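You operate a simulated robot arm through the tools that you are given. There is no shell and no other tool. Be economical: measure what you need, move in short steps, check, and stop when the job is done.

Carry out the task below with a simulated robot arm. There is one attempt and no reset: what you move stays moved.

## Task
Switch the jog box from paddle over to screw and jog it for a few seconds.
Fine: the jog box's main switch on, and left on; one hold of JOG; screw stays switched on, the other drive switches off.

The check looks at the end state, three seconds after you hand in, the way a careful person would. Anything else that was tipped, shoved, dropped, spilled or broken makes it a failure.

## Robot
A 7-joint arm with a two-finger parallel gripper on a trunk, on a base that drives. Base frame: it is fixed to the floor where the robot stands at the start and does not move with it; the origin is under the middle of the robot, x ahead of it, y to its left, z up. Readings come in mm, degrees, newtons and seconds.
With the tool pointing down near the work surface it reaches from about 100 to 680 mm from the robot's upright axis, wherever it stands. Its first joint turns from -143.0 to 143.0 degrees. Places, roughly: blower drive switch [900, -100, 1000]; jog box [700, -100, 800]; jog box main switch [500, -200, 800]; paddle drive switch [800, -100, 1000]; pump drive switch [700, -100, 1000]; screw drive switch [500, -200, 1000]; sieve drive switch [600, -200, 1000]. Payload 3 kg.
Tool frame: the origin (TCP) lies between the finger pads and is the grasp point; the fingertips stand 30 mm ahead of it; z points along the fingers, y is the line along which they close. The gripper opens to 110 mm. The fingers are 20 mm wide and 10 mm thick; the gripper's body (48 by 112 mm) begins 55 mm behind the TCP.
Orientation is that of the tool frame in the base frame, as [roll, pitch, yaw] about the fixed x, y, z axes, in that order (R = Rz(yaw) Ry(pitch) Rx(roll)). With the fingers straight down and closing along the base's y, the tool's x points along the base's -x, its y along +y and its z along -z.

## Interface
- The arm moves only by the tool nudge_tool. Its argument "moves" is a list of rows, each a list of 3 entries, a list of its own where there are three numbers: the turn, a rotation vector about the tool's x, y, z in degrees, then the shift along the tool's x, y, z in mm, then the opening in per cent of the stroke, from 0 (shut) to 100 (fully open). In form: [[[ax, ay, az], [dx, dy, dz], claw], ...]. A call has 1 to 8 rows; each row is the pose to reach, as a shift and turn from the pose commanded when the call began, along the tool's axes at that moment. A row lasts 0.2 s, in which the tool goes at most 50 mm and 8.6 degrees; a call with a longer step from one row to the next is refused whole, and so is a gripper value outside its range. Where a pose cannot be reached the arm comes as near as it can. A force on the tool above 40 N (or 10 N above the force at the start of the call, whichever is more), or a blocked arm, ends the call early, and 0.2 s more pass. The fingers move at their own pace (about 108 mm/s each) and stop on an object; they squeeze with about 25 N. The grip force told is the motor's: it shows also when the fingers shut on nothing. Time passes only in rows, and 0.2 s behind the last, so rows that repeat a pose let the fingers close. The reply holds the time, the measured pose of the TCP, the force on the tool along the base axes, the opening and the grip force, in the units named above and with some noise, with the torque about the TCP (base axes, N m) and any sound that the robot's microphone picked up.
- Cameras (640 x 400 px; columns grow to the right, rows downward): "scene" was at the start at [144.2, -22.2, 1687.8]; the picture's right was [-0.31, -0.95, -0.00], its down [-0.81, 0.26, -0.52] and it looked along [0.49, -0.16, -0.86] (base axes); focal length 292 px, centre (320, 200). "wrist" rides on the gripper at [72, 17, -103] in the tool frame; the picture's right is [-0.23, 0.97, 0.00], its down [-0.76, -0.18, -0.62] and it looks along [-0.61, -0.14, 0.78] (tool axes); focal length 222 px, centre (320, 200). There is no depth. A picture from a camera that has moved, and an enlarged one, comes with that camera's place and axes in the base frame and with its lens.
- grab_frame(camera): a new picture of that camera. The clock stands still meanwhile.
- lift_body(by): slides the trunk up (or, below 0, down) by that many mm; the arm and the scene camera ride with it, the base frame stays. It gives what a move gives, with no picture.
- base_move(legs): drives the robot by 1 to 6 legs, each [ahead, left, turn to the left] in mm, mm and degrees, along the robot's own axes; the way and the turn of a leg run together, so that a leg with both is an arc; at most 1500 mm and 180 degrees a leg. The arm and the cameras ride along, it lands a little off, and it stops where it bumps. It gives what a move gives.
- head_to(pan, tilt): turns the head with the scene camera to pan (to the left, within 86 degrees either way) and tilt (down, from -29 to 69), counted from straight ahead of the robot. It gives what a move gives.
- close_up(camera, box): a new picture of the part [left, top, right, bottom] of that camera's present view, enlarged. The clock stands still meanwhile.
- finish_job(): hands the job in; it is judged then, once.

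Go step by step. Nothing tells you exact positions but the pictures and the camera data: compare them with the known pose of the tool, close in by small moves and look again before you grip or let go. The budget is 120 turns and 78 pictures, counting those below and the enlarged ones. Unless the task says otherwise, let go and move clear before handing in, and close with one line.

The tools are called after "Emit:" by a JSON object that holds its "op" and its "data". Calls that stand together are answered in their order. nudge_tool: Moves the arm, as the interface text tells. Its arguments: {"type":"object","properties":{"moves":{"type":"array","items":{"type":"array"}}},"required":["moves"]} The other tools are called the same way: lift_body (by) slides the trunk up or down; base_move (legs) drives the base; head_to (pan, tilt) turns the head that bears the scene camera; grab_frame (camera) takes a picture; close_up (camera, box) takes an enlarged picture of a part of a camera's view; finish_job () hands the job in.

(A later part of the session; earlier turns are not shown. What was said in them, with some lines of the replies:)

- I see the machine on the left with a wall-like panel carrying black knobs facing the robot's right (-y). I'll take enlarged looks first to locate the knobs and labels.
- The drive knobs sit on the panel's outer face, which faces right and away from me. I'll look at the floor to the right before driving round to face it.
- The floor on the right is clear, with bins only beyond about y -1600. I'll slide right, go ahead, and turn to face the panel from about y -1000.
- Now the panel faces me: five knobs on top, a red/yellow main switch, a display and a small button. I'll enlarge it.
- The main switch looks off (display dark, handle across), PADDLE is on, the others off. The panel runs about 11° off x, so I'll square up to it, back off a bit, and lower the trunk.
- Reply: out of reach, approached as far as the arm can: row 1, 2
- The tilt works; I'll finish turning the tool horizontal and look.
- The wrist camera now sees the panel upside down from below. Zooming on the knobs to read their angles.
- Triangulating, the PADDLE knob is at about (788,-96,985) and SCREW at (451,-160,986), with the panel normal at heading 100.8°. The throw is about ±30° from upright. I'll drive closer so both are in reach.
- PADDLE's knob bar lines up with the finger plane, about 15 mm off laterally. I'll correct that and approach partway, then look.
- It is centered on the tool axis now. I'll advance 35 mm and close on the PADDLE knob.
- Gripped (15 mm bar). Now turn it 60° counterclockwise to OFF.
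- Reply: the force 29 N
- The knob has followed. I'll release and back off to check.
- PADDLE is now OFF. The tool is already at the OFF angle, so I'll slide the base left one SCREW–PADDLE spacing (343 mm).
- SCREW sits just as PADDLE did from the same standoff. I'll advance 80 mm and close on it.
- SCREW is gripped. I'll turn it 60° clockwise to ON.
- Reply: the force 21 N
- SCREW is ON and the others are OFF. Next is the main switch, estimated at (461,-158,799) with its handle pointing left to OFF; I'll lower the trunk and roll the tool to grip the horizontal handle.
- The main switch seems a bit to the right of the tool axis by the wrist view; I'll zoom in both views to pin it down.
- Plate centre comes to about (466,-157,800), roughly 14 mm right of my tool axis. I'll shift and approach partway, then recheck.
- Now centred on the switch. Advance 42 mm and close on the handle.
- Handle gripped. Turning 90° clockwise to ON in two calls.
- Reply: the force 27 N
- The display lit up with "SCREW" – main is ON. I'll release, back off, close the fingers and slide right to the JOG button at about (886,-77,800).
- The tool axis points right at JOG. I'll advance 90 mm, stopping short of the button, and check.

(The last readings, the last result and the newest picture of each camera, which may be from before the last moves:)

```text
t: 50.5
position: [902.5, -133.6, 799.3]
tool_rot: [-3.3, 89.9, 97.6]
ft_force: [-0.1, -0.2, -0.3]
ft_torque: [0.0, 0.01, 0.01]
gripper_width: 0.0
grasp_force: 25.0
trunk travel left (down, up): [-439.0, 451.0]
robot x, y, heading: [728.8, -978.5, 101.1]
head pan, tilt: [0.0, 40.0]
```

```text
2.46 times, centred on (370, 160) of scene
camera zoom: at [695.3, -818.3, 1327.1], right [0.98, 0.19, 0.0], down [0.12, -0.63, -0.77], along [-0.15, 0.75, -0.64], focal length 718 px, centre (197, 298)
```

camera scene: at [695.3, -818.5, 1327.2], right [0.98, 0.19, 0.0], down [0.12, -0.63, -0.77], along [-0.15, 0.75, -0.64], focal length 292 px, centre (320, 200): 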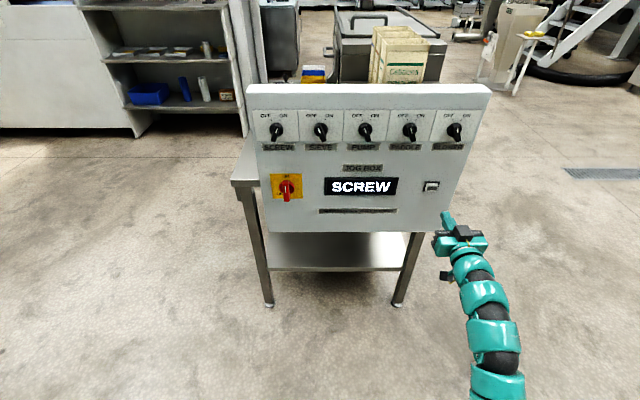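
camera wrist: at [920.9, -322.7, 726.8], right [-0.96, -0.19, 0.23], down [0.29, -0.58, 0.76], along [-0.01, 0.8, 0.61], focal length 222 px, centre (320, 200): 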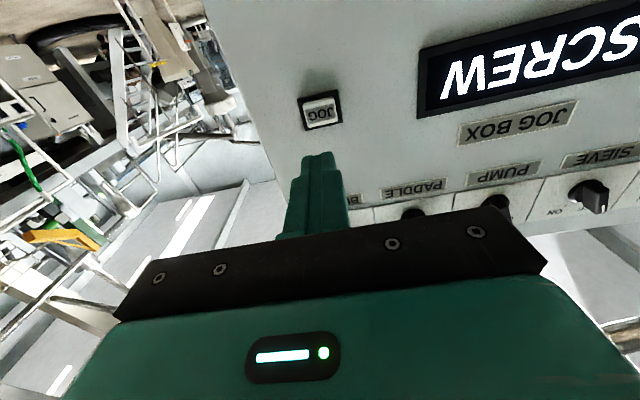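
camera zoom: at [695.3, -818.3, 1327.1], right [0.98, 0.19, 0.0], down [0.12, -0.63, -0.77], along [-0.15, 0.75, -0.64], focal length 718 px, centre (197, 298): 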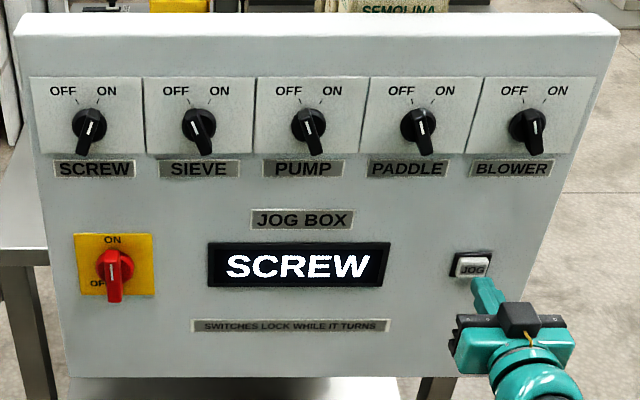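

All set: SCREW on, others off, main on. Advance carefully toward the cap until contact.

Emit:
{"op": "nudge_tool", "data": {"moves": [[[0, 0, 0], [0, 0, 6], 0], [[0, 0, 0], [0, 0, 10], 0], [[0, 0, 0], [0, 0, 12], 0]]}}

Emit:
{"op": "close_up", "data": {"camera": "wrist", "box": [240, 80, 400, 180]}}

```text
t: 51.3
position: [899.3, -121.0, 799.8]
tool_rot: [-54.8, 89.9, 46.2]
ft_force: [0.0, 0.8, -0.9]
ft_torque: [-0.01, 0.01, 0.04]
gripper_width: 0.0
grasp_force: 25.1
trunk travel left (down, up): [-439.0, 451.0]
robot x, y, heading: [724.5, -978.6, 100.8]
head pan, tilt: [0.0, 40.0]
```

```text
4.00 times, centred on (320, 130) of wrist
camera zoom: at [902.9, -225.4, 727.1], right [-0.96, -0.19, 0.23], down [0.29, -0.58, 0.76], along [-0.01, 0.79, 0.61], focal length 888 px, centre (320, 480)
```

zoom: 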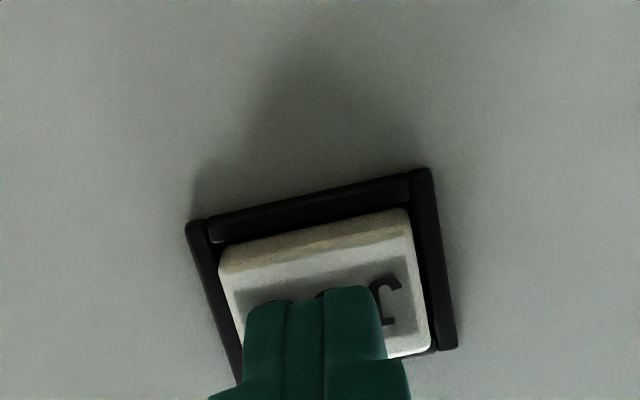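

No contact yet; now press in further and hold, in fine steps.

Emit:
{"op": "nudge_tool", "data": {"moves": [[[0, 0, 0], [0, 0, 3], 0], [[0, 0, 0], [0, 0, 6], 0], [[0, 0, 0], [0, 0, 8], 0], [[0, 0, 0], [0, 0, 8], 0], [[0, 0, 0], [0, 0, 8], 0]]}}

```text
t: 52.5
position: [897.0, -112.7, 799.2]
tool_rot: [-178.3, 89.8, -77.4]
ft_force: [0.9, -0.5, -0.6]
ft_torque: [-0.02, 0.02, 0.0]
gripper_width: 0.1
grasp_force: 24.9
trunk travel left (down, up): [-439.0, 451.0]
robot x, y, heading: [728.2, -976.6, 101.1]
head pan, tilt: [0.0, 40.0]
```

Still no force; continue in small steps.

Emit:
{"op": "nudge_tool", "data": {"moves": [[[0, 0, 0], [0, 0, 2], 0], [[0, 0, 0], [0, 0, 4], 0]]}}

Emit:
{"op": "close_up", "data": {"camera": "wrist", "box": [240, 80, 400, 180]}}

```text
t: 53.1
position: [895.7, -109.9, 799.2]
tool_rot: [-34.9, 89.9, 66.2]
ft_force: [2.6, -6.1, 0.5]
ft_torque: [0.06, 0.04, -0.05]
gripper_width: 0.1
grasp_force: 24.8
trunk travel left (down, up): [-439.0, 451.0]
robot x, y, heading: [727.9, -981.2, 100.9]
head pan, tilt: [0.0, 40.0]
heard: click
```

```text
4.00 times, centred on (320, 130) of wrist
camera zoom: at [899.8, -213.5, 727.0], right [-0.96, -0.18, 0.23], down [0.29, -0.58, 0.76], along [-0.01, 0.8, 0.61], focal length 888 px, centre (320, 480)
```

zoom: 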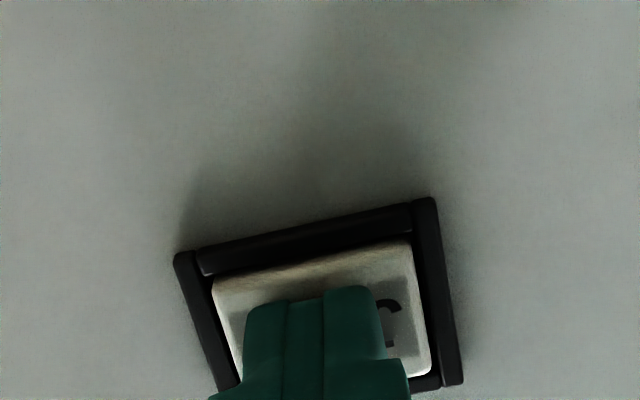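

Click – JOG is pressed. I'll press 1.5 mm more and hold it for a few seconds without letting up.

Emit:
{"op": "nudge_tool", "data": {"moves": [[[0, 0, 0], [0, 0, 1.5], 0], [[0, 0, 0], [0, 0, 1.5], 0], [[0, 0, 0], [0, 0, 1.5], 0], [[0, 0, 0], [0, 0, 1.5], 0], [[0, 0, 0], [0, 0, 1.5], 0], [[0, 0, 0], [0, 0, 1.5], 0], [[0, 0, 0], [0, 0, 1.5], 0], [[0, 0, 0], [0, 0, 1.5], 0]]}}

Emit:
{"op": "close_up", "data": {"camera": "scene", "box": [240, 80, 500, 240]}}

```text
t: 54.9
position: [897.2, -108.7, 799.5]
tool_rot: [176.7, 89.9, -82.3]
ft_force: [1.3, -20.9, -6.4]
ft_torque: [-0.15, -0.06, 0.07]
gripper_width: 0.0
grasp_force: 24.9
trunk travel left (down, up): [-439.0, 451.0]
robot x, y, heading: [729.9, -978.3, 101.0]
head pan, tilt: [0.0, 40.0]
```

```text
2.46 times, centred on (370, 160) of scene
camera zoom: at [695.5, -819.7, 1327.3], right [0.98, 0.19, 0.0], down [0.12, -0.63, -0.77], along [-0.15, 0.75, -0.64], focal length 718 px, centre (197, 298)
```

zoom: 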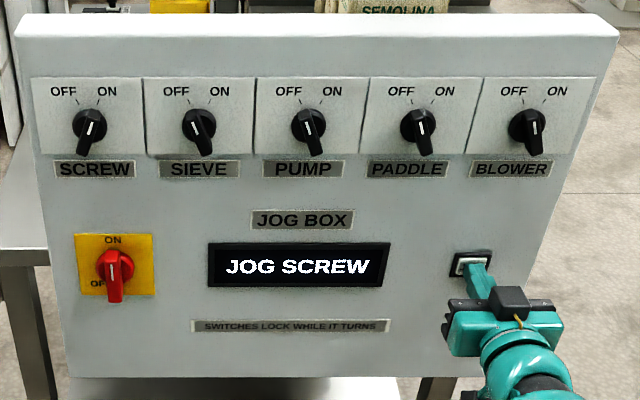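

The display reads "JOG SCREW". I'll hold a bit longer, then back straight off.

Emit:
{"op": "nudge_tool", "data": {"moves": [[[0, 0, 0], [0, 0, 0], 0], [[0, 0, 0], [0, 0, 0], 0], [[0, 0, 0], [0, 0, 0], 0], [[0, 0, 0], [0, 0, 0], 0], [[0, 0, 0], [0, 0, 0], 0], [[0, 0, 0], [0, 0, 0], 0], [[0, 0, 0], [0, 0, 0], 0]]}}

Emit:
{"op": "nudge_tool", "data": {"moves": [[[0, 0, 0], [0, 0, -40], 0], [[0, 0, 0], [0, 0, -80], 0], [[0, 0, 0], [0, 0, -120], 0], [[0, 0, 0], [0, 0, -150], 0]]}}

Emit:
{"op": "close_up", "data": {"camera": "scene", "box": [240, 80, 500, 240]}}

```text
t: 56.5
position: [896.3, -107.8, 800.0]
tool_rot: [-15.1, 90.0, 85.9]
ft_force: [1.1, -22.2, -7.2]
ft_torque: [-0.21, -0.09, 0.13]
gripper_width: 0.1
grasp_force: 24.5
trunk travel left (down, up): [-439.0, 451.0]
robot x, y, heading: [724.4, -979.8, 101.1]
head pan, tilt: [0.0, 40.0]
```

```text
t: 57.5
position: [923.6, -254.3, 799.3]
tool_rot: [-65.3, 89.9, 35.6]
ft_force: [-0.2, 0.1, 0.3]
ft_torque: [-0.01, 0.02, 0.0]
gripper_width: 0.1
grasp_force: 24.6
trunk travel left (down, up): [-439.0, 451.0]
robot x, y, heading: [728.6, -979.0, 101.0]
head pan, tilt: [0.0, 40.0]
```

```text
2.46 times, centred on (370, 160) of scene
camera zoom: at [695.1, -818.7, 1327.2], right [0.98, 0.19, 0.0], down [0.12, -0.63, -0.77], along [-0.15, 0.75, -0.64], focal length 718 px, centre (197, 298)
```

zoom: 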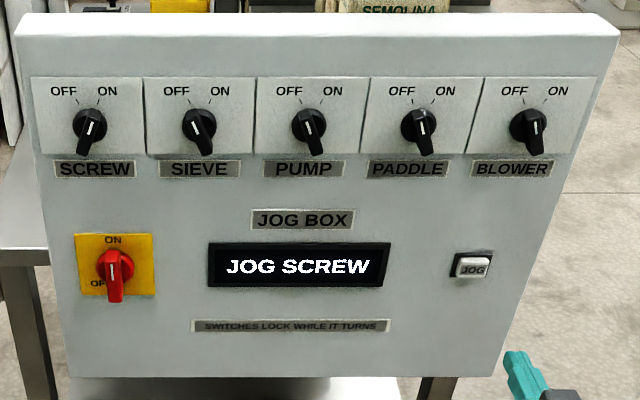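

JOG is released and the arm is clear, but the display still shows "JOG SCREW". I'll wait a moment and look again.

Emit:
{"op": "nudge_tool", "data": {"moves": [[[0, 0, 0], [0, 0, 0], 20], [[0, 0, 0], [0, 0, 0], 20], [[0, 0, 0], [0, 0, 0], 20], [[0, 0, 0], [0, 0, 0], 20], [[0, 0, 0], [0, 0, 0], 20], [[0, 0, 0], [0, 0, 0], 20], [[0, 0, 0], [0, 0, 0], 20], [[0, 0, 0], [0, 0, 0], 20]]}}

Emit:
{"op": "close_up", "data": {"camera": "scene", "box": [240, 80, 500, 240]}}

```text
t: 59.3
position: [924.1, -253.9, 798.4]
tool_rot: [6.8, 90.0, 107.8]
ft_force: [0.1, 0.0, 0.7]
ft_torque: [-0.02, 0.03, 0.03]
gripper_width: 21.6
grasp_force: 0.1
trunk travel left (down, up): [-439.0, 451.0]
robot x, y, heading: [725.1, -978.5, 101.3]
head pan, tilt: [0.0, 40.0]
```

```text
2.46 times, centred on (370, 160) of scene
camera zoom: at [695.2, -818.5, 1327.2], right [0.98, 0.19, 0.0], down [0.12, -0.63, -0.77], along [-0.15, 0.75, -0.64], focal length 718 px, centre (197, 298)
```

zoom: 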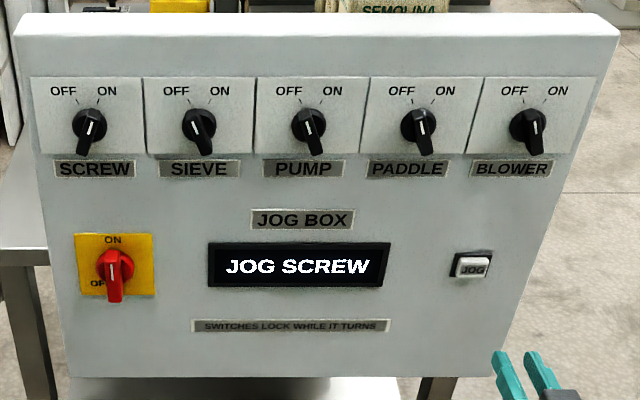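

The display hasn't changed; I'll check that the button has sprung out and wait a few seconds more.

Emit:
{"op": "nudge_tool", "data": {"moves": [[[0, 0, 0], [0, 0, 0], 20], [[0, 0, 0], [0, 0, 0], 20], [[0, 0, 0], [0, 0, 0], 20], [[0, 0, 0], [0, 0, 0], 20], [[0, 0, 0], [0, 0, 0], 20], [[0, 0, 0], [0, 0, 0], 20], [[0, 0, 0], [0, 0, 0], 20], [[0, 0, 0], [0, 0, 0], 20]]}}

Emit:
{"op": "nudge_tool", "data": {"moves": [[[0, 0, 0], [0, 0, 0], 20], [[0, 0, 0], [0, 0, 0], 20], [[0, 0, 0], [0, 0, 0], 20], [[0, 0, 0], [0, 0, 0], 20], [[0, 0, 0], [0, 0, 0], 20], [[0, 0, 0], [0, 0, 0], 20], [[0, 0, 0], [0, 0, 0], 20], [[0, 0, 0], [0, 0, 0], 20]]}}

Emit:
{"op": "grab_frame", "data": {"camera": "wrist"}}

Emit:
{"op": "close_up", "data": {"camera": "scene", "box": [360, 110, 460, 210]}}

Emit:
{"op": "close_up", "data": {"camera": "scene", "box": [250, 100, 350, 210]}}

```text
t: 61.1
position: [924.1, -252.9, 798.4]
tool_rot: [-174.5, 90.0, -73.4]
ft_force: [0.0, 0.2, -1.3]
ft_torque: [-0.01, 0.02, -0.02]
gripper_width: 22.0
grasp_force: 0.1
trunk travel left (down, up): [-439.0, 451.0]
robot x, y, heading: [731.0, -981.2, 100.9]
head pan, tilt: [0.0, 40.0]
```

```text
t: 62.9
position: [924.6, -253.0, 799.8]
tool_rot: [-173.3, 90.0, -72.3]
ft_force: [0.2, -0.3, 0.2]
ft_torque: [0.0, 0.01, 0.0]
gripper_width: 21.9
grasp_force: 0.0
trunk travel left (down, up): [-439.0, 451.0]
robot x, y, heading: [728.8, -978.5, 101.2]
head pan, tilt: [0.0, 40.0]
```

```text
33 pictures are left
camera wrist: at [927.5, -358.9, 726.3], right [-0.96, -0.19, 0.23], down [0.29, -0.58, 0.76], along [-0.01, 0.8, 0.61], focal length 222 px, centre (320, 200)
```

wrist: 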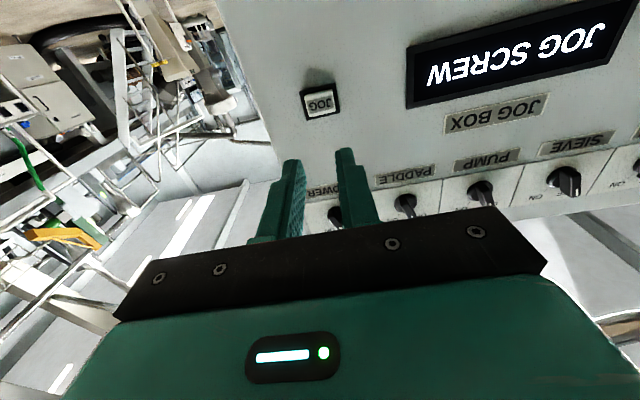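

```text
4.00 times, centred on (410, 160) of scene
camera zoom: at [695.2, -818.5, 1327.2], right [0.98, 0.19, 0.0], down [0.12, -0.63, -0.77], along [-0.15, 0.75, -0.64], focal length 1168 px, centre (-40, 360)
```

zoom: 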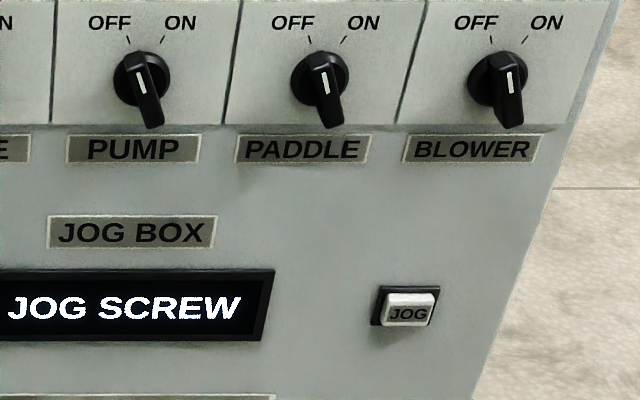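

```text
3.64 times, centred on (300, 155) of scene
camera zoom: at [695.2, -818.5, 1327.2], right [0.98, 0.19, 0.0], down [0.12, -0.63, -0.77], along [-0.15, 0.75, -0.64], focal length 1061 px, centre (393, 364)
```

zoom: 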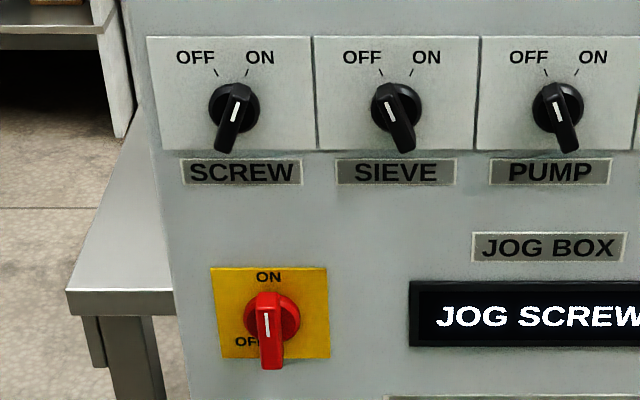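

The button has sprung back out. SCREW is on, the other drives are off, the main switch is on, and the arm is clear, so I'm handing in.

Emit:
{"op": "finish_job", "data": {}}

```text
The job is handed in.
```

I turned PADDLE off and SCREW on, switched the main switch on and left it on, and held JOG once for about 3.5 seconds. The display still read "JOG SCREW" about six seconds after I let go, though the button had sprung back out. I took that as showing the last jog, but couldn't confirm that the drive had stopped.
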